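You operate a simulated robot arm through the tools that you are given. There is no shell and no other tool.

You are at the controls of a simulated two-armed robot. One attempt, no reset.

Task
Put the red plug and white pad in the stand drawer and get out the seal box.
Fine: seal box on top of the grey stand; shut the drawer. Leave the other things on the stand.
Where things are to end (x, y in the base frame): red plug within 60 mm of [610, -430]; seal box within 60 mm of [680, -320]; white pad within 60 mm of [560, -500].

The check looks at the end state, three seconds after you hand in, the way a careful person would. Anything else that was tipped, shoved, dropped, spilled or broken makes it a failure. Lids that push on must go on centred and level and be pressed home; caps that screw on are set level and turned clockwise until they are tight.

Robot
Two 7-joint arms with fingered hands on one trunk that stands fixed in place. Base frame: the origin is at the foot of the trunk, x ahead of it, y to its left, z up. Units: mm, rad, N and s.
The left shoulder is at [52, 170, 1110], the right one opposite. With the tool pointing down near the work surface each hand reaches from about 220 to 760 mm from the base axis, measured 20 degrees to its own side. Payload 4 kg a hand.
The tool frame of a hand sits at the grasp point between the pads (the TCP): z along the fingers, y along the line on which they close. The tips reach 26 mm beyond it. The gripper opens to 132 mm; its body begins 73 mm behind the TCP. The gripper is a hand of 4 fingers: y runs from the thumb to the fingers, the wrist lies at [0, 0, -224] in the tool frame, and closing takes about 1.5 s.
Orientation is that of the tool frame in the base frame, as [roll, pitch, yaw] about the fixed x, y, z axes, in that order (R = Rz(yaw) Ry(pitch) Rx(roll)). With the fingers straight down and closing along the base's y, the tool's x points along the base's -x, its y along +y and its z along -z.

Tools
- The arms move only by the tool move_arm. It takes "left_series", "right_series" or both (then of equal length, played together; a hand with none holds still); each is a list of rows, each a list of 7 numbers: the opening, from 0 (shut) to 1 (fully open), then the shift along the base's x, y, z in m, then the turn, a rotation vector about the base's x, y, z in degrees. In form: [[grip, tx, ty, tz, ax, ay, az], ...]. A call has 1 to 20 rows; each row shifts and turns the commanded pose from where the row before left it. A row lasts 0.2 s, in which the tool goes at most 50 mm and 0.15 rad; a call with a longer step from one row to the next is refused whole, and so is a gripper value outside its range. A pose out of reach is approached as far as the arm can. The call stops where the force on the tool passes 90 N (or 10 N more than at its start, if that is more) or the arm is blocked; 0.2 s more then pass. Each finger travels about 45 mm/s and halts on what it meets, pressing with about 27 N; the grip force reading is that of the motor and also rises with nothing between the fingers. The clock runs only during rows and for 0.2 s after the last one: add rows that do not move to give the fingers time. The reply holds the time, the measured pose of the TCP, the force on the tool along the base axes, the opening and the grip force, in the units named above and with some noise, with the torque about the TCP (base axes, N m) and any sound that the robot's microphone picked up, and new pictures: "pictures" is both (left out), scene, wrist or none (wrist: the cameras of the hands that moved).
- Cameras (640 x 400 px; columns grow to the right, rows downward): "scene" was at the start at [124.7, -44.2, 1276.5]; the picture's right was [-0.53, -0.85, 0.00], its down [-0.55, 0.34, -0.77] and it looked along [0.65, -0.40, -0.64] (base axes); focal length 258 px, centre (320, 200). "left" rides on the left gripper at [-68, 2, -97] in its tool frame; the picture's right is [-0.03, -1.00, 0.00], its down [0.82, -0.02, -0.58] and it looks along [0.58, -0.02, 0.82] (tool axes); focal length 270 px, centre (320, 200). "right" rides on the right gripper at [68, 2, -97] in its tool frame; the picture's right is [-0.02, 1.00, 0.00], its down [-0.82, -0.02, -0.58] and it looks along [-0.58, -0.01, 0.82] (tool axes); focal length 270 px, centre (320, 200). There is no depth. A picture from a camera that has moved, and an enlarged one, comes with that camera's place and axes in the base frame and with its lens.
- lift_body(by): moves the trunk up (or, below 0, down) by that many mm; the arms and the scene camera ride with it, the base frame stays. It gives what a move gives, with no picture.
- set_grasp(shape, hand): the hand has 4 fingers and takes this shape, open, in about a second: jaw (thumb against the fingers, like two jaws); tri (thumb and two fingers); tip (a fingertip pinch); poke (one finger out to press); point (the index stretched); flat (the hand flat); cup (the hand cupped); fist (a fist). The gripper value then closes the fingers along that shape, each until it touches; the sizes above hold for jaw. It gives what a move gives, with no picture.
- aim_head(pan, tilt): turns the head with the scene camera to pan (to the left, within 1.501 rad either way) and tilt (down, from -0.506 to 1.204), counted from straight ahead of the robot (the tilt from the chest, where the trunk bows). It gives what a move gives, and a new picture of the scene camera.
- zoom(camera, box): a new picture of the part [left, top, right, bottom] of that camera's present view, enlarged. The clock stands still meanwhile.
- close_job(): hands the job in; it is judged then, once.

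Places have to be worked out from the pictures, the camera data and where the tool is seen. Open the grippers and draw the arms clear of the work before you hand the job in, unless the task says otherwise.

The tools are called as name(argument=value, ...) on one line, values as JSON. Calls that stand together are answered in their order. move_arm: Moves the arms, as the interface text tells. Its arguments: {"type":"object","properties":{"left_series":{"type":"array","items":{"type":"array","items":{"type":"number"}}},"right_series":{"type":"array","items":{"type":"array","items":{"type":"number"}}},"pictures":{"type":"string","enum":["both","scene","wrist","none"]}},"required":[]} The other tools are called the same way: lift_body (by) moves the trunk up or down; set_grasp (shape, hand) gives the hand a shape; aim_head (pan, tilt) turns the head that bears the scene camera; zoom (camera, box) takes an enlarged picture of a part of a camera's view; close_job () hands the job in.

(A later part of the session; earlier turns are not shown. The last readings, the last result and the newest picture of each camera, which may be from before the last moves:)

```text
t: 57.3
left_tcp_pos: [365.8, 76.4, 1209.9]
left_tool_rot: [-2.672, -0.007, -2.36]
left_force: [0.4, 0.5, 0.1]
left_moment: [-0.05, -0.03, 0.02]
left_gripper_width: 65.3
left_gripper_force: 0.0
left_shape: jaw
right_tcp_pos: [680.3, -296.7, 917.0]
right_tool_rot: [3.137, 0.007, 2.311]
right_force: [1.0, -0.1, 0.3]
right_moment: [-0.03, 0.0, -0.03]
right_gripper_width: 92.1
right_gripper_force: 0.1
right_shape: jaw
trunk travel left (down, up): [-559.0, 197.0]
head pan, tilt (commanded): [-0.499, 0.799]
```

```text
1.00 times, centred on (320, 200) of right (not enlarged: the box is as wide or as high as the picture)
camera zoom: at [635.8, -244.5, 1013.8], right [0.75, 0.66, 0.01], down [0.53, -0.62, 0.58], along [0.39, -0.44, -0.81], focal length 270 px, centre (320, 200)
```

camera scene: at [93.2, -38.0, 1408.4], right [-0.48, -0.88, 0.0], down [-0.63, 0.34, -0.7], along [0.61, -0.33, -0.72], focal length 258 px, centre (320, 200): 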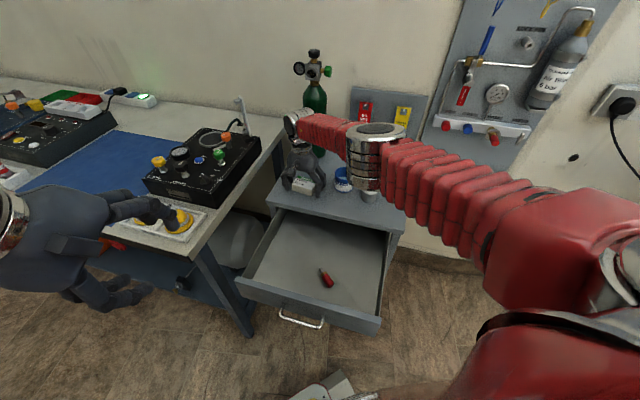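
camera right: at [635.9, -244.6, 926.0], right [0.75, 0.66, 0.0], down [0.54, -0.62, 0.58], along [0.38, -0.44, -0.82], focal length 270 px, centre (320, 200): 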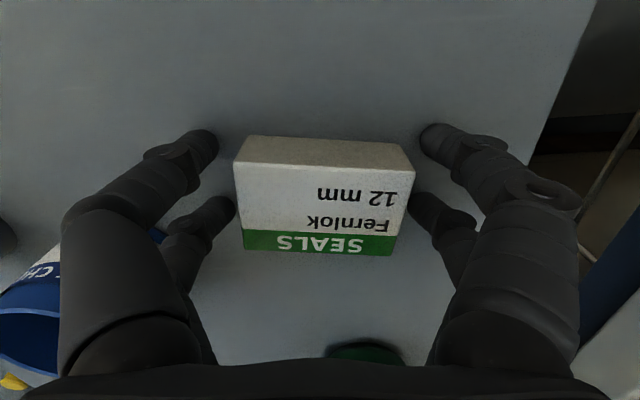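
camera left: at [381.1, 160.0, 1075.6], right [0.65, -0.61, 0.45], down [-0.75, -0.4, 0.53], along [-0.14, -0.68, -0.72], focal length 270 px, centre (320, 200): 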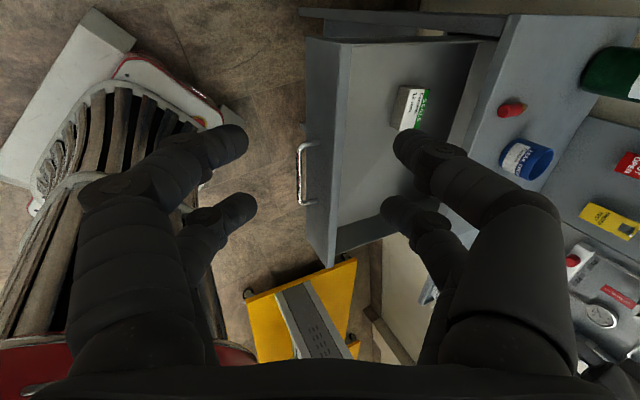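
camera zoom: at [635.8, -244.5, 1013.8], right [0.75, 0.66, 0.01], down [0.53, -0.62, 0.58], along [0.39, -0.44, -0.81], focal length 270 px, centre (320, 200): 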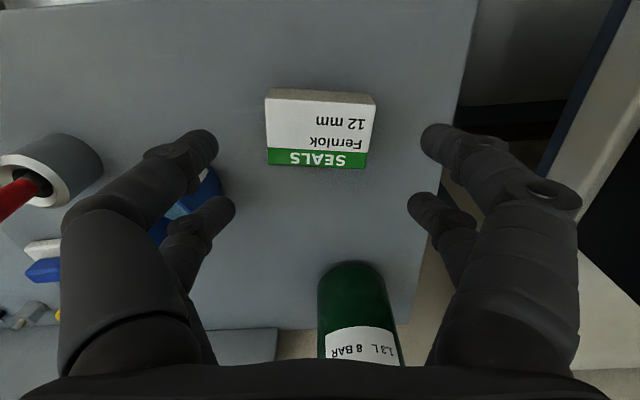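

The box sits at about [682,-298] on the stand, within tolerance. Next I'll lift the right hand high and move it over to the pad side, well above the brush.

move_arm(right_series=[[0.7, 0, 0, 0.03, 0, 0, 0], [0.7, -0.01, 0, 0.03, 0, 0, 0], [0.7, -0.01, 0, 0.03, 0, 0, 0], [0.7, -0.015, 0, 0.03, 0, 0, 0], [0.7, -0.015, 0, 0.03, 0, 0, 0], [0.7, -0.01, 0, 0.03, 0, 0, 0], [0.7, -0.015, -0.03, 0, 0, 0, 0], [0.7, -0.02, -0.033, 0, 0, 0, 0], [0.7, -0.02, -0.033, 0, 0, 0, 0], [0.7, -0.02, -0.033, 0, 0, 0, 0], [0.7, -0.02, -0.033, 0, 0, 0, 0], [0.7, -0.02, -0.033, 0, 0, 0, 0], [0.7, -0.02, -0.033, 0, 0, 0, 0], [0.7, -0.015, -0.03, 0, 0, 0, 0], [0.7, 0, 0, 0, 0, 0, 0]], pictures="both")

```text
t: 60.5
left_tcp_pos: [365.6, 77.7, 1210.1]
left_tool_rot: [-2.671, -0.006, -2.358]
left_force: [0.2, 0.4, -0.5]
left_moment: [0.01, -0.04, 0.03]
left_gripper_width: 65.7
left_gripper_force: 0.0
left_shape: jaw
right_tcp_pos: [472.9, -555.1, 1096.3]
right_tool_rot: [3.134, 0.007, 2.311]
right_force: [-0.4, -0.5, -1.1]
right_moment: [0.02, -0.01, -0.01]
right_gripper_width: 92.3
right_gripper_force: 0.1
right_shape: jaw
trunk travel left (down, up): [-559.0, 197.0]
head pan, tilt (commanded): [-0.499, 0.799]
camera scene: at [85.1, -37.7, 1488.7], right [-0.48, -0.88, 0.0], down [-0.63, 0.34, -0.7], along [0.61, -0.33, -0.72], focal length 258 px, centre (320, 200)
camera right: at [426.2, -502.6, 1193.4], right [0.75, 0.66, 0.01], down [0.53, -0.62, 0.58], along [0.39, -0.44, -0.81], focal length 270 px, centre (320, 200)
```

scene: 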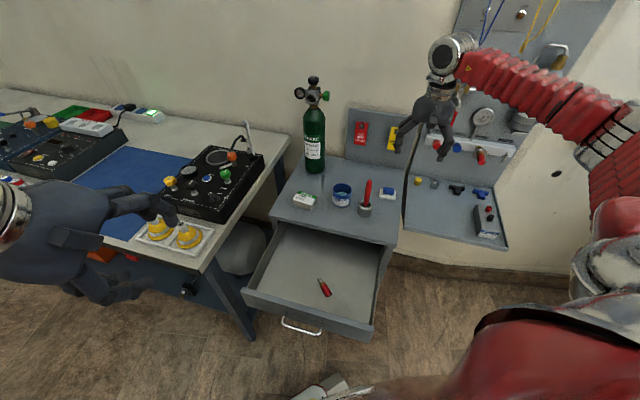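
right: 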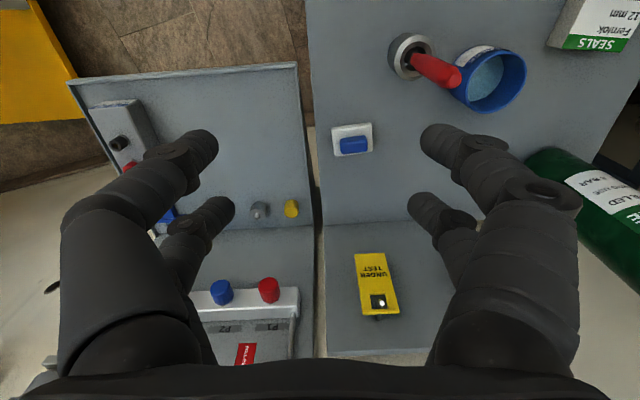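

All of the stand is in view and the pad is at about [575,-593]. I'll zoom on it to judge its orientation and how it's made.

zoom(camera="right", box=[300, 90, 420, 180])

zoom(camera="scene", box=[270, 160, 430, 270])

```text
4.44 times, centred on (360, 135) of right
camera zoom: at [426.2, -502.6, 1193.4], right [0.75, 0.66, 0.01], down [0.53, -0.62, 0.58], along [0.39, -0.44, -0.81], focal length 1201 px, centre (142, 489)
```

zoom: 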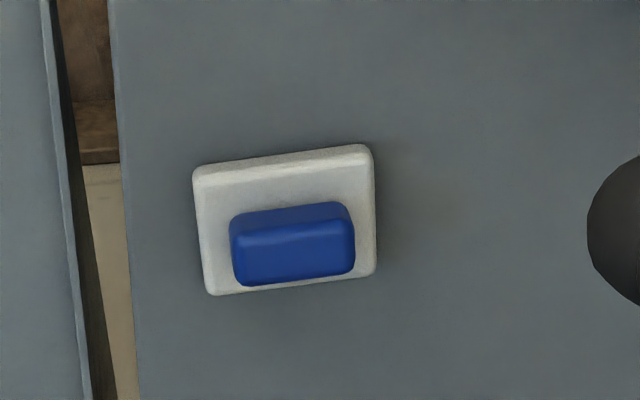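

```text
3.64 times, centred on (350, 215) of scene
camera zoom: at [85.1, -37.7, 1488.7], right [-0.48, -0.88, 0.0], down [-0.63, 0.34, -0.7], along [0.61, -0.33, -0.72], focal length 938 px, centre (211, 146)
```

zoom: 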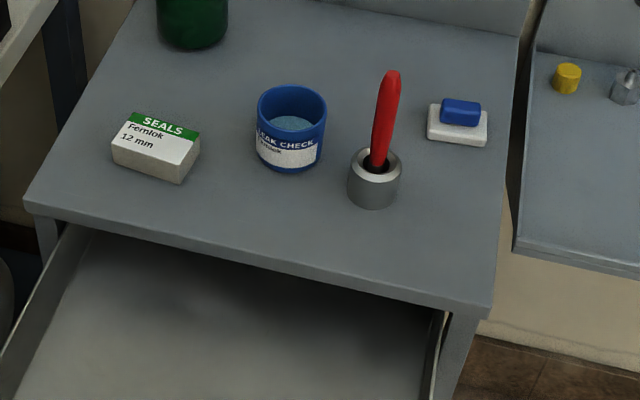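

The pad is a white base about 58×45 mm with a blue grip, centred at about [575,-594] with its long side at about 50°. I'll move above it at this height, turning to match and tilting 8° outward so the lowered arm keeps reach.

move_arm(right_series=[[0.7, 0.02, -0.008, 0, 0, 0, 7.4], [0.7, 0.025, -0.009, 0, -5.1, -6.1, 0], [0.7, 0.026, -0.009, 0, 0, 0, 0], [0.7, 0.026, -0.009, 0, 0, 0, 0], [0.7, 0, 0, 0, 0, 0, 0]], pictures="both")

```text
t: 61.7
left_tcp_pos: [363.4, 76.5, 1210.7]
left_tool_rot: [-2.67, -0.008, -2.358]
left_force: [0.2, 0.0, 0.1]
left_moment: [-0.04, -0.01, 0.02]
left_gripper_width: 65.6
left_gripper_force: 0.1
left_shape: jaw
right_tcp_pos: [568.2, -590.6, 1096.5]
right_tool_rot: [3.132, 0.149, 2.442]
right_force: [-0.2, 0.3, 0.4]
right_moment: [-0.02, -0.03, -0.01]
right_gripper_width: 92.2
right_gripper_force: 0.0
right_shape: jaw
trunk travel left (down, up): [-559.0, 197.0]
head pan, tilt (commanded): [-0.499, 0.799]
camera scene: at [83.9, -38.3, 1488.8], right [-0.48, -0.88, 0.0], down [-0.63, 0.34, -0.7], along [0.61, -0.33, -0.72], focal length 258 px, centre (320, 200)
camera right: at [507.1, -537.0, 1183.7], right [0.66, 0.75, 0.01], down [0.54, -0.49, 0.69], along [0.52, -0.45, -0.72], focal length 270 px, centre (320, 200)
```

scene: 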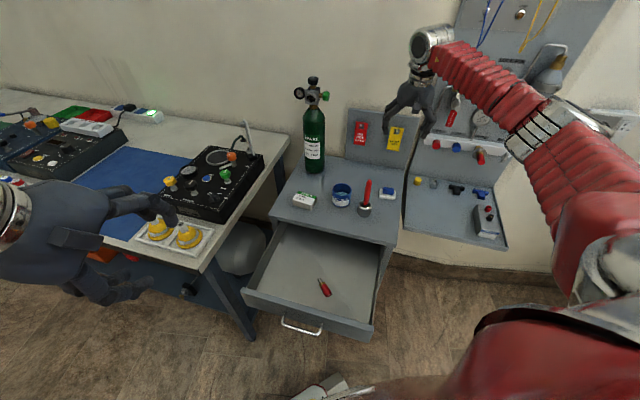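
right: 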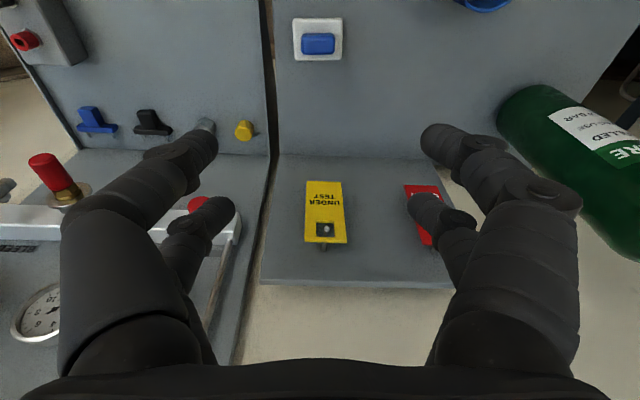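

The pose is reached cleanly above the pad. I'll lower the trunk 219 mm, bringing the hand to about z=877 above the pad.

lift_body(by=-219)

aim_head(pan=-0.6, tilt=0.72)

zoom(camera="right", box=[0, 0, 640, 400])

```text
t: 64.0
left_tcp_pos: [363.9, 76.8, 992.1]
left_tool_rot: [-2.669, -0.007, -2.359]
left_force: [-0.4, -0.4, 0.4]
left_moment: [0.0, 0.01, -0.03]
left_gripper_width: 65.5
left_gripper_force: 0.0
left_shape: jaw
right_tcp_pos: [566.7, -589.6, 879.2]
right_tool_rot: [3.132, 0.147, 2.44]
right_force: [0.6, -0.7, 0.1]
right_moment: [-0.01, 0.01, -0.02]
right_gripper_width: 92.2
right_gripper_force: 0.0
right_shape: jaw
trunk travel left (down, up): [-340.0, 416.0]
head pan, tilt (commanded): [-0.499, 0.799]
```

```text
t: 64.7
left_tcp_pos: [364.4, 76.4, 992.2]
left_tool_rot: [-2.67, -0.008, -2.358]
left_force: [-0.5, -0.1, -0.2]
left_moment: [-0.02, -0.03, 0.0]
left_gripper_width: 65.4
left_gripper_force: 0.2
left_shape: jaw
right_tcp_pos: [568.4, -589.0, 878.1]
right_tool_rot: [3.134, 0.146, 2.44]
right_force: [0.9, -0.5, 0.8]
right_moment: [-0.06, -0.01, 0.02]
right_gripper_width: 91.9
right_gripper_force: 0.0
right_shape: jaw
trunk travel left (down, up): [-340.0, 416.0]
head pan, tilt (commanded): [-0.6, 0.721]
camera scene: at [121.8, -46.9, 1274.4], right [-0.56, -0.83, 0.0], down [-0.55, 0.37, -0.75], along [0.62, -0.42, -0.66], focal length 258 px, centre (320, 200)
```

scene: 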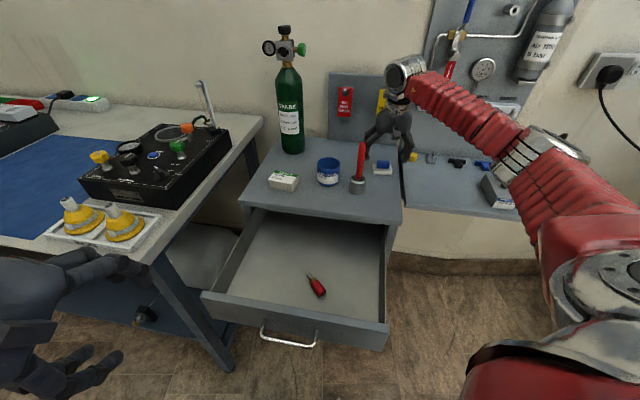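

```text
1.00 times, centred on (320, 200) of right (not enlarged: the box is as wide or as high as the picture)
camera zoom: at [506.6, -535.8, 964.9], right [0.66, 0.75, 0.01], down [0.54, -0.49, 0.69], along [0.52, -0.45, -0.72], focal length 270 px, centre (320, 200)
```

zoom: 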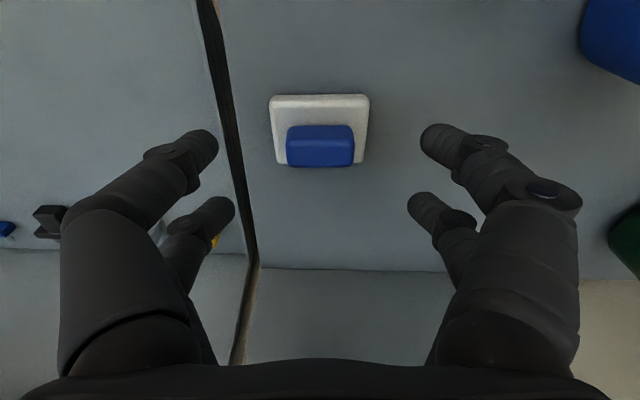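

The pad is squarely under the hand. I'll reduce the tilt to about 3° so both finger pairs sit level, narrow slightly, and descend partway.

move_arm(right_series=[[0.68, -0.0005, 0.001, -0.006, 3.48, 4.13, 0], [0.68, 0, 0, -0.012, 0, 0, 0], [0.68, 0, 0, -0.012, 0, 0, 0], [0.68, 0, 0, 0, 0, 0, 0]], pictures="both")

zoom(camera="scene", box=[310, 100, 450, 220])

```text
t: 65.7
left_tcp_pos: [364.3, 77.0, 991.7]
left_tool_rot: [-2.671, -0.008, -2.357]
left_force: [-0.2, 0.0, -0.9]
left_moment: [-0.03, -0.02, -0.02]
left_gripper_width: 65.5
left_gripper_force: 0.0
left_shape: jaw
right_tcp_pos: [567.4, -588.8, 848.4]
right_tool_rot: [3.132, 0.052, 2.439]
right_force: [0.5, -0.6, 0.6]
right_moment: [-0.02, 0.04, 0.03]
right_gripper_width: 90.2
right_gripper_force: 0.2
right_shape: jaw
trunk travel left (down, up): [-340.0, 416.0]
head pan, tilt (commanded): [-0.6, 0.721]
camera scene: at [121.7, -46.9, 1274.4], right [-0.56, -0.83, 0.0], down [-0.55, 0.37, -0.75], along [0.62, -0.42, -0.66], focal length 258 px, centre (320, 200)
camera right: at [512.5, -540.3, 942.4], right [0.66, 0.75, 0.01], down [0.58, -0.53, 0.62], along [0.47, -0.41, -0.79], focal length 270 px, centre (320, 200)
```

scene: 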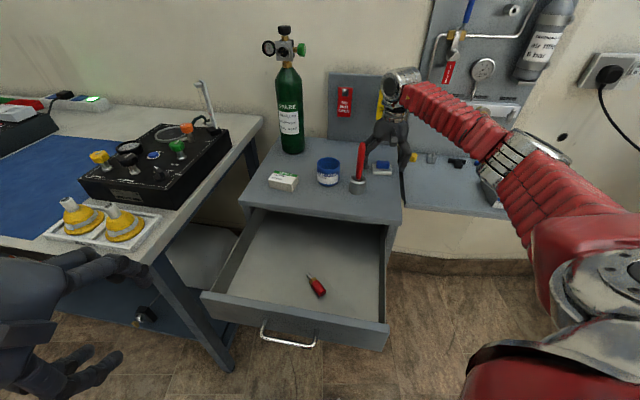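
right: 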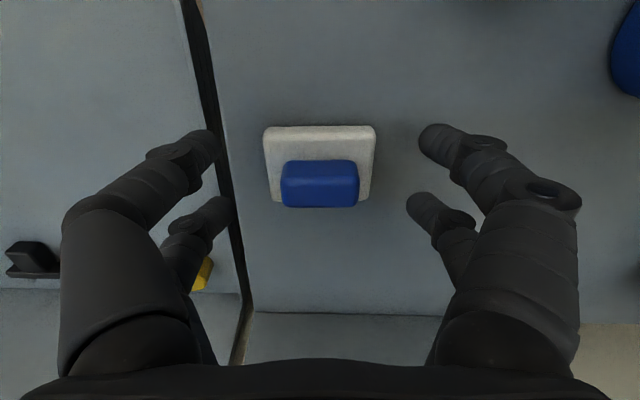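

```text
3.33 times, centred on (380, 160) of scene
camera zoom: at [121.7, -46.9, 1274.4], right [-0.56, -0.83, 0.0], down [-0.55, 0.37, -0.75], along [0.62, -0.42, -0.66], focal length 859 px, centre (120, 333)
```

zoom: 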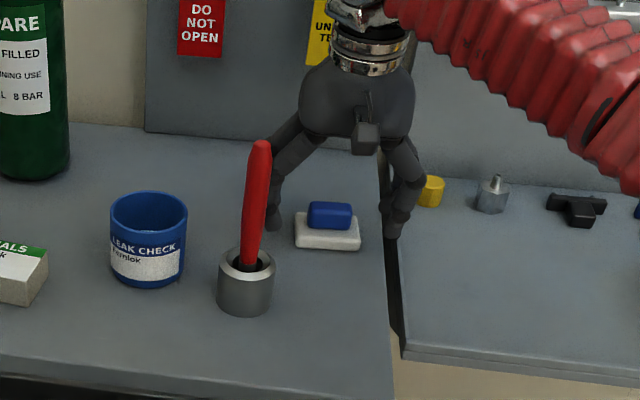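

The fingers straddle the pad evenly. I'll narrow a little so the thumb clears the stand's edge, and descend the last 18 mm.

move_arm(right_series=[[0.58, 0, 0, -0.006, 0, 0, 0], [0.58, 0, 0, -0.006, 0, 0, 0], [0.58, 0, 0, -0.006, 0, 0, 0], [0.58, 0, 0, 0, 0, 0, 0]], pictures="both")

```text
t: 66.7
left_tcp_pos: [365.6, 77.9, 991.5]
left_tool_rot: [-2.67, -0.008, -2.358]
left_force: [0.9, 0.0, -0.3]
left_moment: [0.02, 0.04, 0.01]
left_gripper_width: 65.4
left_gripper_force: 0.1
left_shape: jaw
right_tcp_pos: [567.2, -589.8, 830.8]
right_tool_rot: [3.132, 0.054, 2.439]
right_force: [0.2, -0.3, 0.1]
right_moment: [-0.03, -0.03, 0.0]
right_gripper_width: 77.1
right_gripper_force: 0.1
right_shape: jaw
trunk travel left (down, up): [-340.0, 416.0]
head pan, tilt (commanded): [-0.6, 0.721]
camera scene: at [121.7, -47.0, 1274.4], right [-0.56, -0.83, 0.0], down [-0.55, 0.37, -0.75], along [0.62, -0.42, -0.66], focal length 258 px, centre (320, 200)
camera right: at [512.6, -540.3, 924.4], right [0.66, 0.75, 0.01], down [0.58, -0.53, 0.62], along [0.47, -0.41, -0.79], focal length 270 px, centre (320, 200)
```

scene: 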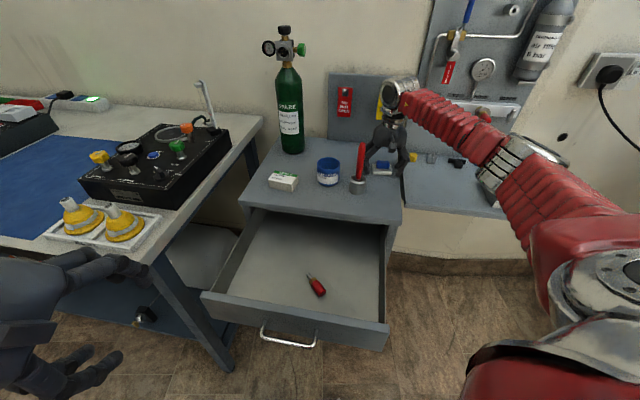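
right: 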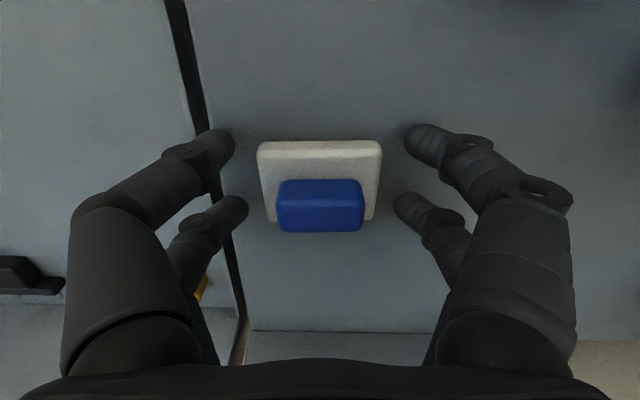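

No contact yet and the fingers bracket the white base. I'll lower 1.5 mm more and close on its ends.

move_arm(right_series=[[0.58, 0, 0, -0.0015, 0, 0, 0], [0.5, 0, 0, 0, 0, 0, 0], [0.4, 0, 0, 0, 0, 0, 0], [0.3, 0, 0, 0, 0, 0, 0], [0.1, 0, 0, 0, 0, 0, 0], [0.0, 0, 0, 0, 0, 0, 0], [0.0, 0, 0, 0, 0, 0, 0]], pictures="wrist")

```text
t: 68.3
left_tcp_pos: [364.5, 76.6, 991.2]
left_tool_rot: [-2.669, -0.006, -2.358]
left_force: [0.0, -0.3, 0.0]
left_moment: [0.03, 0.0, 0.01]
left_gripper_width: 65.5
left_gripper_force: 0.1
left_shape: jaw
right_tcp_pos: [566.8, -590.4, 828.9]
right_tool_rot: [3.134, 0.051, 2.441]
right_force: [0.6, -1.2, 0.2]
right_moment: [0.0, -0.04, -0.03]
right_gripper_width: 34.6
right_gripper_force: 27.2
right_shape: jaw
trunk travel left (down, up): [-340.0, 416.0]
head pan, tilt (commanded): [-0.6, 0.721]
camera right: at [512.3, -540.3, 923.2], right [0.66, 0.75, 0.01], down [0.58, -0.53, 0.62], along [0.47, -0.41, -0.78], focal length 270 px, centre (320, 200)
```

right: 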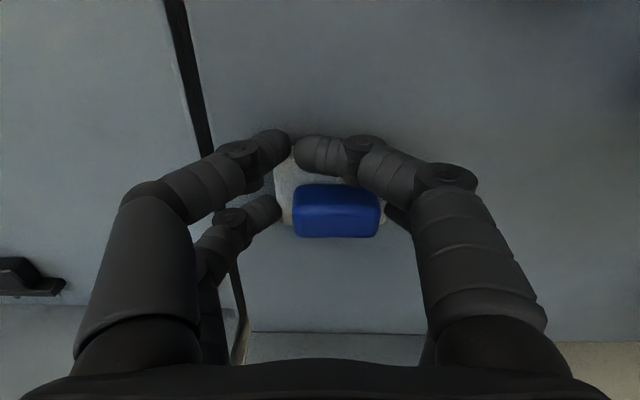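

The front finger pair slipped past the pad's rounded corner, so only the rear pair holds it. I'll release, rise, and turn 90° to grip across the shorter side, where both pairs have flat faces to hold.

move_arm(right_series=[[0.3, 0, 0, 0, 0, 0, 0], [0.5, 0, 0, 0, 0, 0, 0], [0.6, 0, 0, 0, 0, 0, 0], [0.6, 0, 0, 0, 0, 0, 0], [0.6, 0, 0, 0.01, 0, 0, 0], [0.6, 0, 0, 0.02, 0, 0, 0], [0.6, 0, 0, 0.025, 0, 0, 0], [0.6, 0, 0, 0, 0, 0, 0]], pictures="both")

```text
t: 70.1
left_tcp_pos: [365.1, 76.9, 991.2]
left_tool_rot: [-2.668, -0.007, -2.357]
left_force: [-0.3, -0.5, -0.6]
left_moment: [-0.01, 0.04, 0.0]
left_gripper_width: 65.5
left_gripper_force: 0.1
left_shape: jaw
right_tcp_pos: [567.5, -588.7, 883.9]
right_tool_rot: [3.132, 0.054, 2.44]
right_force: [-0.8, 0.4, 0.6]
right_moment: [0.0, -0.04, -0.02]
right_gripper_width: 78.7
right_gripper_force: 0.1
right_shape: jaw
trunk travel left (down, up): [-340.0, 416.0]
head pan, tilt (commanded): [-0.6, 0.721]
camera scene: at [121.9, -47.0, 1274.3], right [-0.56, -0.83, 0.0], down [-0.55, 0.37, -0.75], along [0.62, -0.42, -0.66], focal length 258 px, centre (320, 200)
camera right: at [512.7, -540.7, 978.1], right [0.66, 0.75, 0.01], down [0.58, -0.53, 0.62], along [0.47, -0.41, -0.79], focal length 270 px, centre (320, 200)
```

scene: 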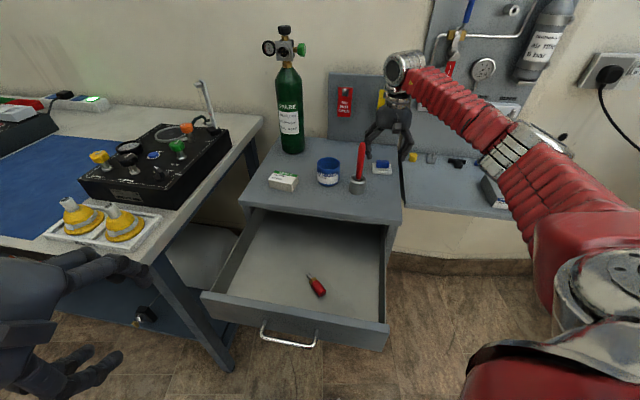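
right: 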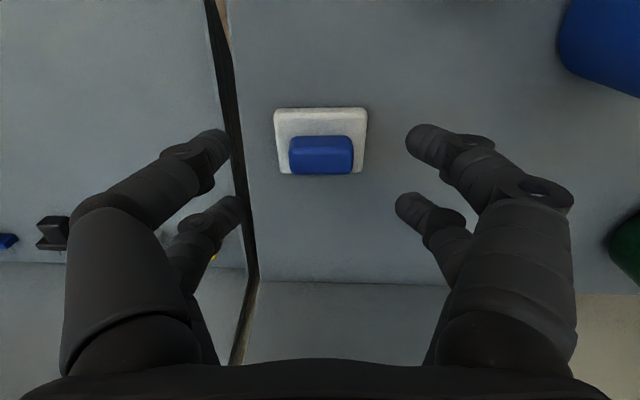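

The pad is still in place. I'll raise the trunk 110 mm so the fingers are above the brush top, then turn the hand +90°.

lift_body(by=110)

move_arm(right_series=[[0.6, 0, 0, 0, 0, 0, 7.5], [0.6, 0, 0, 0, 0, 0, 7.5], [0.6, 0, 0, 0, 0, 0, 7.5], [0.6, 0, 0, 0, 0, 0, 7.5], [0.6, 0, 0, 0, 0, 0, 7.5], [0.6, 0, 0, 0, 0, 0, 7.5], [0.6, 0, 0, 0, 0, 0, 7.5], [0.6, 0, 0, 0, 0, 0, 7.5], [0.6, 0, 0, 0, 0, 0, 7.5], [0.6, 0, 0, 0, 0, 0, 7.5], [0.6, 0, 0, 0, 0, 0, 7.5], [0.6, 0, 0, 0, 0, 0, 7.5], [0.6, 0, 0, 0, 0, 0, 0]], pictures="both")

```text
t: 71.5
left_tcp_pos: [365.4, 77.2, 1101.7]
left_tool_rot: [-2.671, -0.007, -2.357]
left_force: [1.2, 0.1, -0.1]
left_moment: [-0.01, -0.01, -0.02]
left_gripper_width: 65.6
left_gripper_force: 0.0
left_shape: jaw
right_tcp_pos: [568.0, -588.7, 993.4]
right_tool_rot: [3.132, 0.054, 2.44]
right_force: [0.3, 0.1, -0.2]
right_moment: [0.0, -0.02, 0.01]
right_gripper_width: 78.7
right_gripper_force: 0.0
right_shape: jaw
trunk travel left (down, up): [-450.0, 306.0]
head pan, tilt (commanded): [-0.6, 0.721]
```

```text
t: 74.3
left_tcp_pos: [364.6, 77.4, 1101.6]
left_tool_rot: [-2.669, -0.006, -2.359]
left_force: [0.7, -1.5, -0.5]
left_moment: [0.02, -0.01, 0.02]
left_gripper_width: 65.4
left_gripper_force: 0.0
left_shape: jaw
right_tcp_pos: [567.2, -589.2, 994.4]
right_tool_rot: [3.131, 0.052, -2.271]
right_force: [-0.6, 0.3, 0.1]
right_moment: [0.01, 0.05, -0.01]
right_gripper_width: 78.7
right_gripper_force: 0.1
right_shape: jaw
trunk travel left (down, up): [-450.0, 306.0]
head pan, tilt (commanded): [-0.6, 0.721]
camera scene: at [96.0, -47.0, 1385.7], right [-0.56, -0.83, 0.0], down [-0.55, 0.37, -0.75], along [0.62, -0.42, -0.66], focal length 258 px, centre (320, 200)
camera right: at [520.5, -644.2, 1087.9], right [-0.75, 0.66, 0.01], down [0.53, 0.58, 0.62], along [0.4, 0.47, -0.78], focal length 270 px, centre (320, 200)
```

scene: 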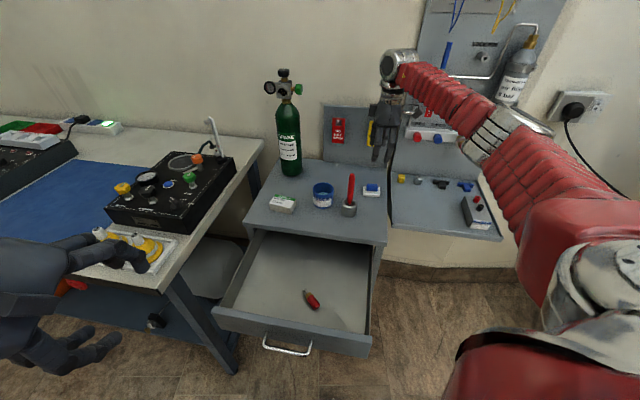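
right: 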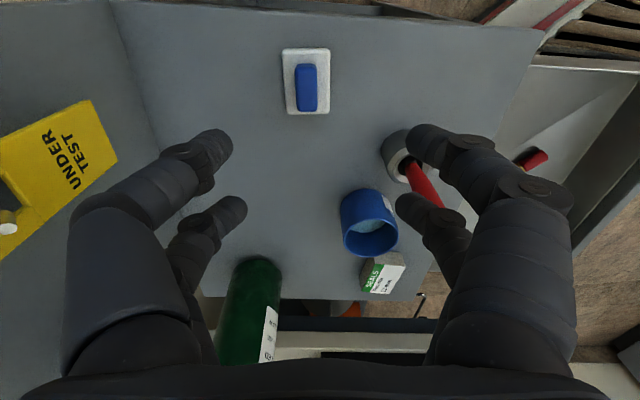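

The rotated pose is reachable and the pad reads at about [575,-595]. I'll trim the tilt to a small outward lean and align over the pad, then lower with the trunk.

move_arm(right_series=[[0.6, 0.002, -0.004, 0, -4.87, -1.12, 0], [0.6, 0.0018, -0.0038, 0, 0, 0, 0], [0.6, 0, 0, 0, 0, 0, 0]], pictures="none")

lift_body(by=-140)

zoom(camera="right", box=[0, 0, 640, 400])

zoom(camera="scene", box=[310, 80, 450, 180])

```text
t: 75.1
left_tcp_pos: [364.1, 76.7, 1100.1]
left_tool_rot: [-2.669, -0.007, -2.358]
left_force: [-0.4, 0.7, 0.1]
left_moment: [-0.04, -0.01, 0.01]
left_gripper_width: 65.5
left_gripper_force: 0.0
left_shape: jaw
right_tcp_pos: [570.4, -596.3, 993.4]
right_tool_rot: [-3.083, -0.001, -2.268]
right_force: [-0.7, 0.0, 0.4]
right_moment: [-0.04, 0.01, 0.02]
right_gripper_width: 78.6
right_gripper_force: 0.1
right_shape: jaw
trunk travel left (down, up): [-450.0, 306.0]
head pan, tilt (commanded): [-0.6, 0.721]
```

```text
t: 76.8
left_tcp_pos: [367.6, 76.4, 955.2]
left_tool_rot: [-2.684, -0.02, -2.358]
left_force: [-0.4, 0.4, -0.8]
left_moment: [0.01, -0.03, 0.01]
left_gripper_width: 65.7
left_gripper_force: 0.1
left_shape: jaw
right_tcp_pos: [570.2, -595.3, 855.3]
right_tool_rot: [-3.082, 0.002, -2.268]
right_force: [0.6, 0.7, 0.0]
right_moment: [-0.02, 0.01, 0.01]
right_gripper_width: 78.8
right_gripper_force: 0.1
right_shape: jaw
trunk travel left (down, up): [-310.0, 446.0]
head pan, tilt (commanded): [-0.6, 0.721]
```

```text
1.00 times, centred on (320, 200) of right (not enlarged: the box is as wide or as high as the picture)
camera zoom: at [521.8, -643.5, 951.9], right [-0.75, 0.66, -0.06], down [0.51, 0.63, 0.58], along [0.42, 0.4, -0.81], focal length 270 px, centre (320, 200)
```

zoom: 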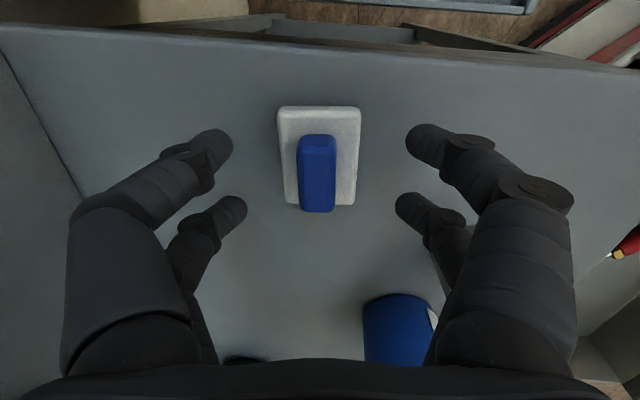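

```text
4.00 times, centred on (380, 130) of scene
camera zoom: at [130.9, -46.9, 1244.0], right [-0.56, -0.83, 0.0], down [-0.55, 0.37, -0.75], along [0.62, -0.42, -0.66], focal length 1031 px, centre (80, 480)
```

zoom: 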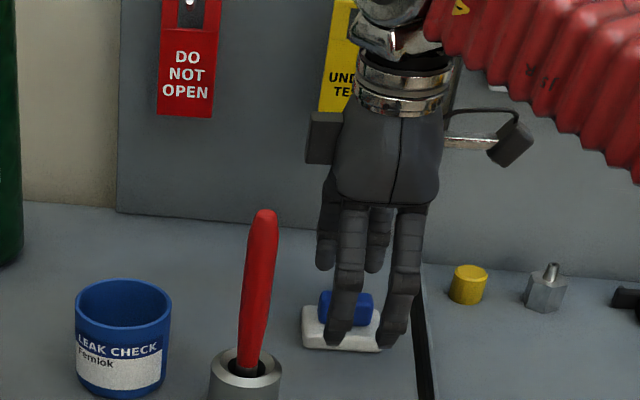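

The pad is centred under the fingers. The left arm reads a few mm off after the trunk dropped, so I'll check whether it's touching anything before going on.

aim_head(pan=0.3, tilt=0.9)

```text
t: 78.0
left_tcp_pos: [367.1, 76.6, 955.3]
left_tool_rot: [-2.687, -0.02, -2.359]
left_force: [0.2, -0.6, 0.5]
left_moment: [-0.03, 0.02, 0.0]
left_gripper_width: 65.8
left_gripper_force: 0.1
left_shape: jaw
right_tcp_pos: [571.8, -596.1, 853.4]
right_tool_rot: [-3.083, 0.0, -2.271]
right_force: [0.0, 0.3, 0.3]
right_moment: [-0.01, 0.0, 0.02]
right_gripper_width: 78.5
right_gripper_force: 0.0
right_shape: jaw
trunk travel left (down, up): [-310.0, 446.0]
head pan, tilt (commanded): [0.3, 0.901]
camera scene: at [134.1, 22.8, 1229.4], right [0.3, -0.96, 0.0], down [-0.75, -0.23, -0.62], along [0.59, 0.18, -0.78], focal length 258 px, centre (320, 200)
```

scene: 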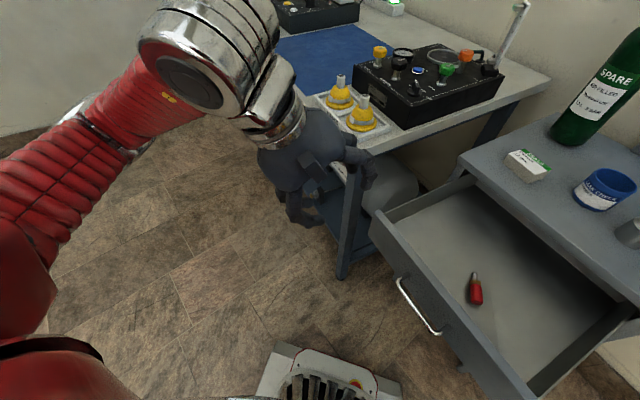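

Nothing touches the left arm; the change is just the trunk leaning as it lowers. I'll aim the head back at the stand and lower the right hand onto the pad.

aim_head(pan=-0.6, tilt=0.72)

move_arm(right_series=[[0.56, -0.0025, -0.003, -0.007, 0, 0, 0], [0.56, 0, 0, -0.008, 0, 0, 0], [0.56, 0, 0, -0.007, 0, 0, 0], [0.56, 0, 0, 0, 0, 0, 0]], pictures="both")

zoom(camera="scene", box=[310, 80, 450, 180])

```text
t: 79.2
left_tcp_pos: [366.9, 77.1, 955.7]
left_tool_rot: [-2.686, -0.021, -2.359]
left_force: [0.4, 0.0, -0.6]
left_moment: [-0.01, 0.0, 0.01]
left_gripper_width: 65.5
left_gripper_force: 0.1
left_shape: jaw
right_tcp_pos: [569.9, -596.7, 853.8]
right_tool_rot: [-3.081, -0.001, -2.271]
right_force: [-1.1, 0.7, 0.1]
right_moment: [-0.02, 0.02, -0.02]
right_gripper_width: 78.7
right_gripper_force: 0.1
right_shape: jaw
trunk travel left (down, up): [-310.0, 446.0]
head pan, tilt (commanded): [-0.6, 0.721]
camera scene: at [131.4, -46.9, 1243.8], right [-0.56, -0.83, 0.0], down [-0.55, 0.37, -0.75], along [0.62, -0.42, -0.66], focal length 258 px, centre (320, 200)
```

scene: 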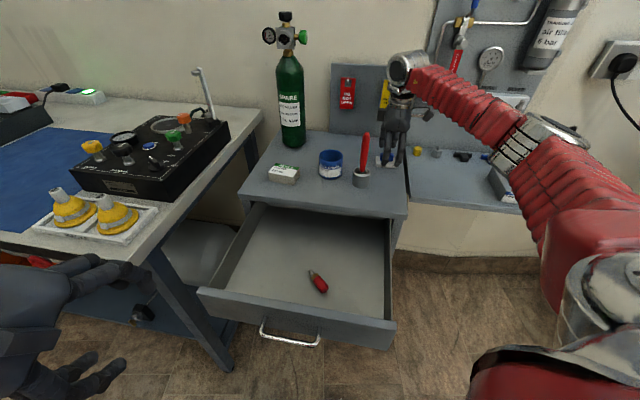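

```text
t: 80.2
left_tcp_pos: [368.1, 75.9, 955.4]
left_tool_rot: [-2.686, -0.019, -2.357]
left_force: [-0.2, 0.5, 0.0]
left_moment: [0.0, 0.0, 0.02]
left_gripper_width: 65.6
left_gripper_force: 0.0
left_shape: jaw
right_tcp_pos: [568.8, -599.5, 832.1]
right_tool_rot: [-3.081, 0.0, -2.271]
right_force: [0.6, -0.6, -0.7]
right_moment: [0.0, 0.02, 0.0]
right_gripper_width: 74.8
right_gripper_force: 0.0
right_shape: jaw
trunk travel left (down, up): [-310.0, 446.0]
head pan, tilt (commanded): [-0.6, 0.721]
camera scene: at [131.3, -47.0, 1243.8], right [-0.56, -0.83, 0.0], down [-0.55, 0.37, -0.75], along [0.62, -0.42, -0.66], focal length 258 px, centre (320, 200)
camera right: at [519.6, -646.5, 928.9], right [-0.75, 0.66, -0.06], down [0.51, 0.63, 0.58], along [0.42, 0.4, -0.81], focal length 270 px, centre (320, 200)
```

scene: 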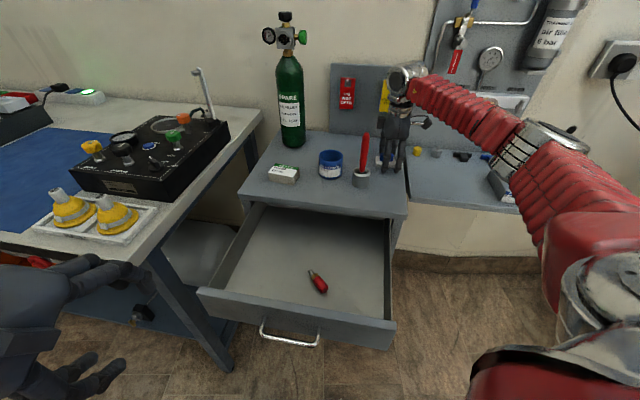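
right: 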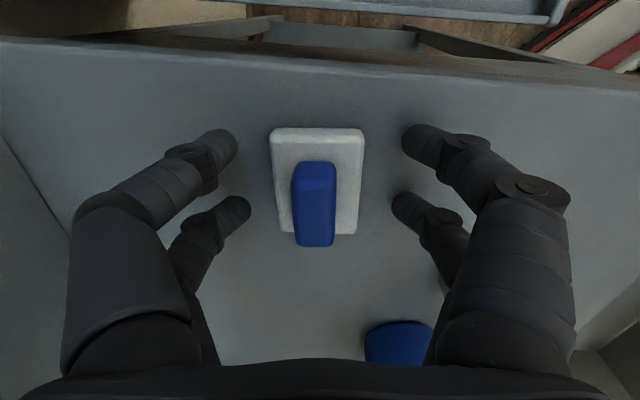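

```text
4.00 times, centred on (380, 130) of scene
camera zoom: at [131.3, -47.0, 1243.8], right [-0.56, -0.83, 0.0], down [-0.55, 0.37, -0.75], along [0.62, -0.42, -0.66], focal length 1031 px, centre (80, 480)
```

zoom: 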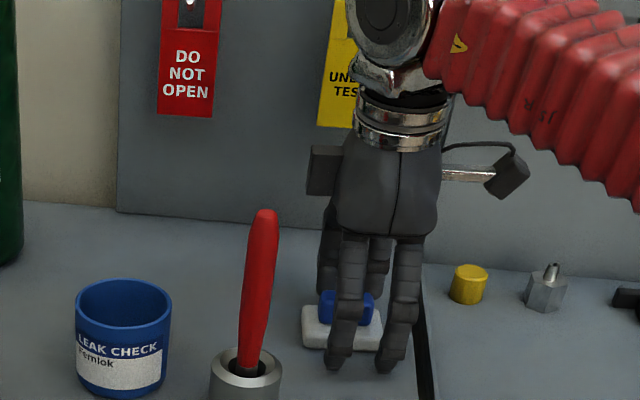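

Seen from the scene camera, the fingers sit slightly to the right of the pad's middle. I'll shift 5 mm along its length, lower 1 mm, and close.

move_arm(right_series=[[0.56, 0.0035, 0.0042, -0.001, 0, 0, 0], [0.5, 0, 0, 0, 0, 0, 0], [0.4, 0, 0, 0, 0, 0, 0], [0.3, 0, 0, 0, 0, 0, 0], [0.15, 0, 0, 0, 0, 0, 0], [0.0, 0, 0, 0, 0, 0, 0], [0.0, 0, 0, 0, 0, 0, 0], [0.0, 0, 0, 0, 0, 0, 0]], pictures="both")

zoom(camera="scene", box=[310, 80, 450, 180])

```text
t: 82.0
left_tcp_pos: [367.2, 76.4, 955.9]
left_tool_rot: [-2.685, -0.021, -2.359]
left_force: [-0.2, 0.2, 0.3]
left_moment: [-0.02, 0.0, -0.01]
left_gripper_width: 65.4
left_gripper_force: 0.0
left_shape: jaw
right_tcp_pos: [572.4, -594.4, 829.7]
right_tool_rot: [-3.082, 0.0, -2.271]
right_force: [0.0, -0.7, -0.5]
right_moment: [0.0, 0.01, -0.01]
right_gripper_width: 38.6
right_gripper_force: 26.7
right_shape: jaw
trunk travel left (down, up): [-310.0, 446.0]
head pan, tilt (commanded): [-0.6, 0.721]
camera scene: at [131.4, -47.0, 1243.8], right [-0.56, -0.83, 0.0], down [-0.55, 0.37, -0.75], along [0.62, -0.42, -0.66], focal length 258 px, centre (320, 200)
camera right: at [523.0, -642.3, 928.1], right [-0.75, 0.66, -0.06], down [0.51, 0.63, 0.58], along [0.42, 0.4, -0.81], focal length 270 px, centre (320, 200)
```

scene: 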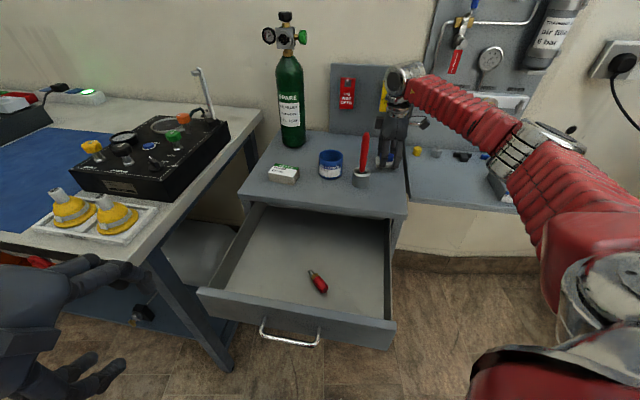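
right: 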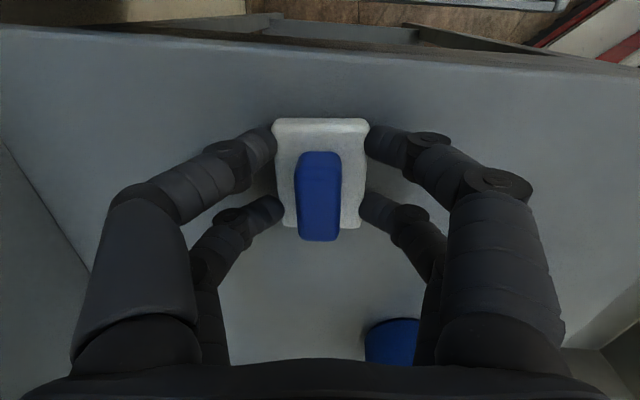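

```text
4.00 times, centred on (380, 130) of scene
camera zoom: at [131.4, -47.0, 1243.8], right [-0.56, -0.83, 0.0], down [-0.55, 0.37, -0.75], along [0.62, -0.42, -0.66], focal length 1031 px, centre (80, 480)
```

zoom: 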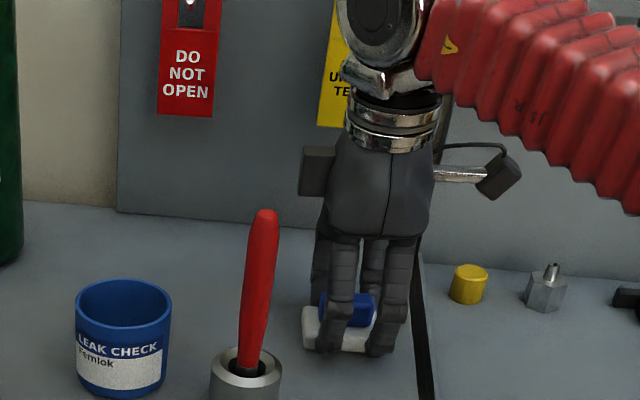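

Both finger pairs now grip the pad's long sides. I'll lift it a little first to confirm the hold.

move_arm(right_series=[[0.0, 0, 0, 0.008, 0, 0, 0], [0.0, 0, 0, 0.015, 0, 0, 0], [0.0, 0, 0, 0.02, 0, 0, 0], [0.0, 0, 0, 0, 0, 0, 0]], pictures="wrist")

lift_body(by=180)

aim_head(pan=-0.5, tilt=0.8)

```text
t: 83.0
left_tcp_pos: [367.6, 77.0, 954.9]
left_tool_rot: [-2.685, -0.021, -2.36]
left_force: [-0.3, -0.5, 0.1]
left_moment: [0.0, 0.01, -0.02]
left_gripper_width: 65.5
left_gripper_force: 0.1
left_shape: jaw
right_tcp_pos: [571.4, -596.5, 873.5]
right_tool_rot: [-3.082, -0.001, -2.272]
right_force: [-0.2, 0.4, -0.3]
right_moment: [0.03, -0.01, -0.02]
right_gripper_width: 38.3
right_gripper_force: 27.3
right_shape: jaw
trunk travel left (down, up): [-310.0, 446.0]
head pan, tilt (commanded): [-0.6, 0.721]
camera right: at [523.2, -642.9, 971.6], right [-0.75, 0.66, -0.06], down [0.52, 0.63, 0.58], along [0.42, 0.4, -0.81], focal length 270 px, centre (320, 200)
```

right: 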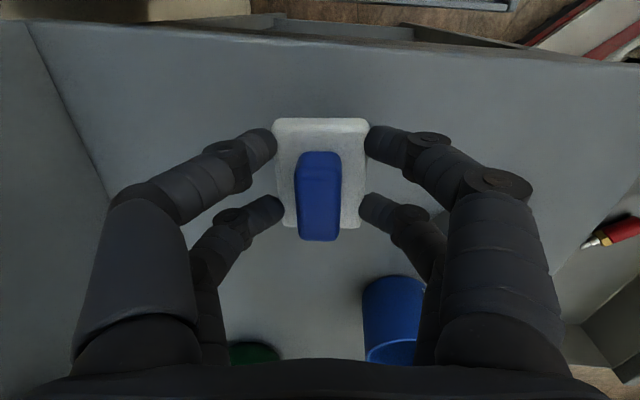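

```text
t: 85.0
left_tcp_pos: [369.0, 77.0, 1135.2]
left_tool_rot: [-2.686, -0.021, -2.357]
left_force: [-0.3, 0.0, 0.7]
left_moment: [-0.01, 0.02, -0.02]
left_gripper_width: 65.5
left_gripper_force: 0.3
left_shape: jaw
right_tcp_pos: [571.4, -594.8, 1053.8]
right_tool_rot: [-3.081, 0.001, -2.271]
right_force: [-0.3, 0.7, -0.2]
right_moment: [0.0, -0.02, 0.0]
right_gripper_width: 38.3
right_gripper_force: 27.2
right_shape: jaw
trunk travel left (down, up): [-490.0, 266.0]
head pan, tilt (commanded): [-0.6, 0.721]
```

```text
t: 85.6
left_tcp_pos: [367.5, 76.7, 1135.8]
left_tool_rot: [-2.687, -0.021, -2.359]
left_force: [-0.1, -0.4, 0.7]
left_moment: [0.03, 0.0, 0.02]
left_gripper_width: 65.5
left_gripper_force: 0.0
left_shape: jaw
right_tcp_pos: [572.0, -595.1, 1053.0]
right_tool_rot: [-3.082, 0.0, -2.271]
right_force: [0.2, -0.4, -0.1]
right_moment: [0.0, -0.04, -0.01]
right_gripper_width: 38.4
right_gripper_force: 27.3
right_shape: jaw
trunk travel left (down, up): [-490.0, 266.0]
head pan, tilt (commanded): [-0.499, 0.799]
camera scene: at [91.5, -38.1, 1419.5], right [-0.48, -0.88, 0.0], down [-0.63, 0.34, -0.7], along [0.61, -0.33, -0.72], focal length 258 px, centre (320, 200)
```

scene: 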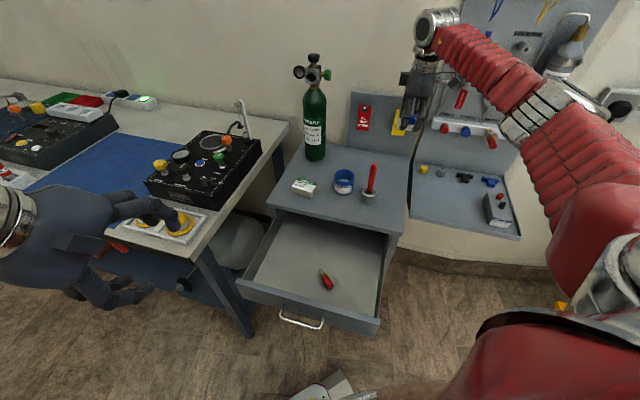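

The pad is held securely and everything else stands undisturbed. I'll carry it around the brush, high, toward the drawer spot at [382,-317].

move_arm(right_series=[[0.0, -0.03, 0.008, 0, 0, 0, 0], [0.0, -0.03, 0.008, 0, 0, 0, 0], [0.0, -0.03, 0.008, 0, 0, 0, 0], [0.0, -0.03, 0.008, 0, 0, 0, 0], [0.0, 0, 0, 0, 0, 0, 0]], pictures="none")

move_arm(right_series=[[0.0, -0.01, 0.035, 0, 0, 0, 0], [0.0, -0.01, 0.035, -0.015, 0, 0, 0], [0.0, -0.01, 0.035, -0.02, 0, 0, 0], [0.0, -0.01, 0.035, -0.02, 0, 0, 0], [0.0, 0, 0, 0, 0, 0, 0]], pictures="both")

```text
t: 86.8
left_tcp_pos: [367.9, 76.8, 1135.7]
left_tool_rot: [-2.686, -0.022, -2.359]
left_force: [0.3, 0.1, -0.7]
left_moment: [-0.02, 0.05, 0.03]
left_gripper_width: 65.5
left_gripper_force: 0.1
left_shape: jaw
right_tcp_pos: [453.1, -563.1, 1053.4]
right_tool_rot: [-3.082, 0.0, -2.271]
right_force: [0.6, 1.1, -0.5]
right_moment: [-0.01, 0.03, -0.01]
right_gripper_width: 38.4
right_gripper_force: 27.4
right_shape: jaw
trunk travel left (down, up): [-490.0, 266.0]
head pan, tilt (commanded): [-0.499, 0.799]
```

```text
t: 88.0
left_tcp_pos: [368.1, 76.5, 1135.4]
left_tool_rot: [-2.685, -0.021, -2.36]
left_force: [1.1, -0.9, 0.1]
left_moment: [-0.01, -0.01, 0.0]
left_gripper_width: 65.5
left_gripper_force: 0.0
left_shape: jaw
right_tcp_pos: [410.7, -422.5, 1000.2]
right_tool_rot: [-3.082, 0.001, -2.273]
right_force: [0.1, 0.8, -1.6]
right_moment: [0.0, -0.01, -0.01]
right_gripper_width: 38.3
right_gripper_force: 26.8
right_shape: jaw
trunk travel left (down, up): [-490.0, 266.0]
head pan, tilt (commanded): [-0.499, 0.799]
camera scene: at [91.1, -38.2, 1419.5], right [-0.48, -0.88, 0.0], down [-0.63, 0.34, -0.7], along [0.61, -0.33, -0.72], focal length 258 px, centre (320, 200)
camera right: at [362.3, -469.5, 1096.4], right [-0.75, 0.66, -0.06], down [0.51, 0.63, 0.58], along [0.42, 0.4, -0.81], focal length 270 px, centre (320, 200)
```

scene: 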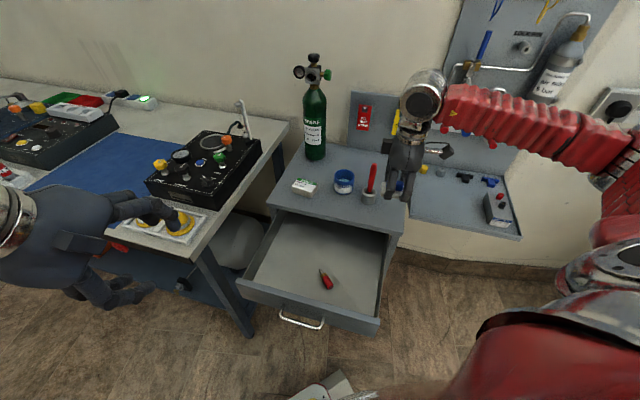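
right: 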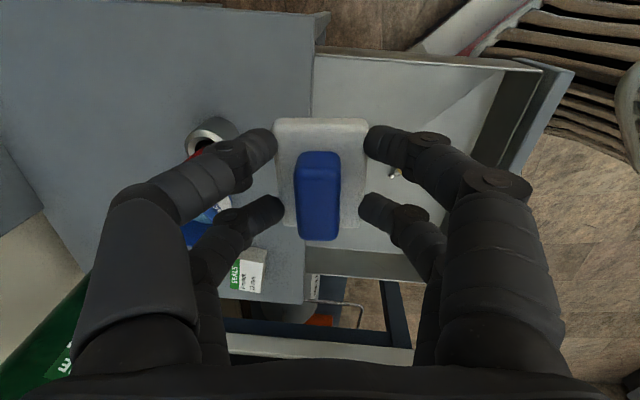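

The path is clear. I'll continue to above the drawer spot and lower toward z≈880.

move_arm(right_series=[[0.0, -0.007, 0.026, -0.02, 0, 0, 0], [0.0, -0.007, 0.026, -0.02, 0, 0, 0], [0.0, -0.007, 0.027, -0.02, 0, 0, 0], [0.0, -0.007, 0.027, -0.02, 0, 0, 0], [0.0, 0, 0, -0.03, 0, 0, 0], [0.0, 0, 0, 0, 0, 0, 0]], pictures="both")

zoom(camera="scene", box=[220, 180, 430, 350])

```text
t: 89.4
left_tcp_pos: [368.2, 77.1, 1135.3]
left_tool_rot: [-2.687, -0.021, -2.359]
left_force: [-0.7, -0.2, 1.0]
left_moment: [0.01, -0.01, 0.02]
left_gripper_width: 65.3
left_gripper_force: 0.1
left_shape: jaw
right_tcp_pos: [383.9, -317.4, 890.0]
right_tool_rot: [-3.081, -0.002, -2.272]
right_force: [0.8, -1.1, 0.2]
right_moment: [0.03, -0.01, 0.01]
right_gripper_width: 38.0
right_gripper_force: 27.0
right_shape: jaw
trunk travel left (down, up): [-490.0, 266.0]
head pan, tilt (commanded): [-0.499, 0.799]
camera scene: at [91.3, -37.8, 1419.5], right [-0.48, -0.88, 0.0], down [-0.63, 0.34, -0.7], along [0.61, -0.33, -0.72], focal length 258 px, centre (320, 200)
camera right: at [334.6, -364.7, 986.8], right [-0.75, 0.66, -0.06], down [0.51, 0.63, 0.58], along [0.42, 0.4, -0.81], focal length 270 px, centre (320, 200)
```

scene: 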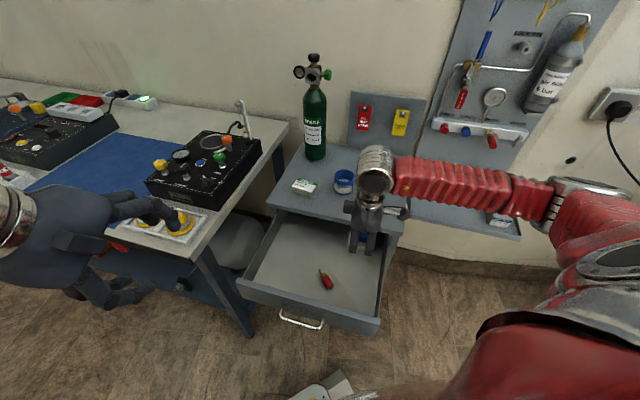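
right: 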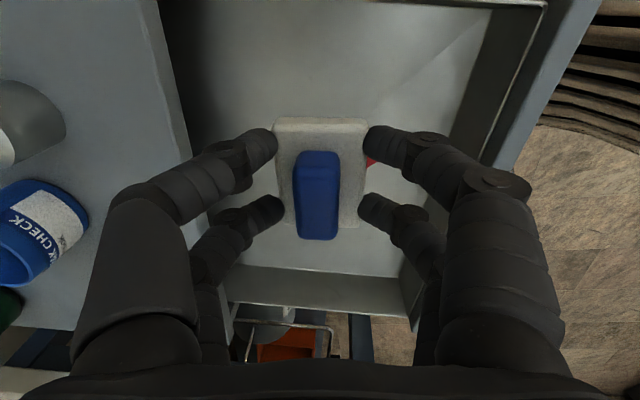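

```text
2.35 times, centred on (325, 265) of scene
camera zoom: at [91.3, -37.8, 1419.5], right [-0.48, -0.88, 0.0], down [-0.63, 0.34, -0.7], along [0.61, -0.33, -0.72], focal length 607 px, centre (308, 47)
```

zoom: 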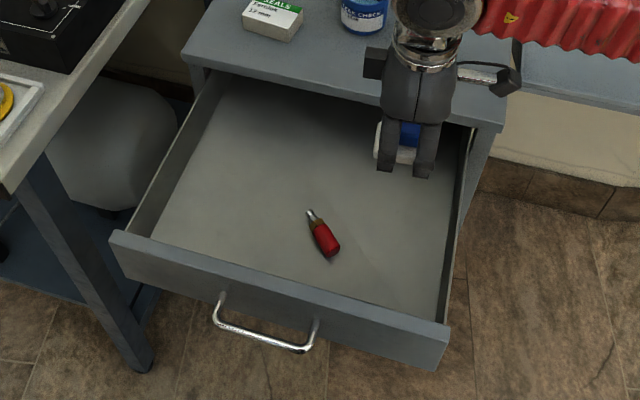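

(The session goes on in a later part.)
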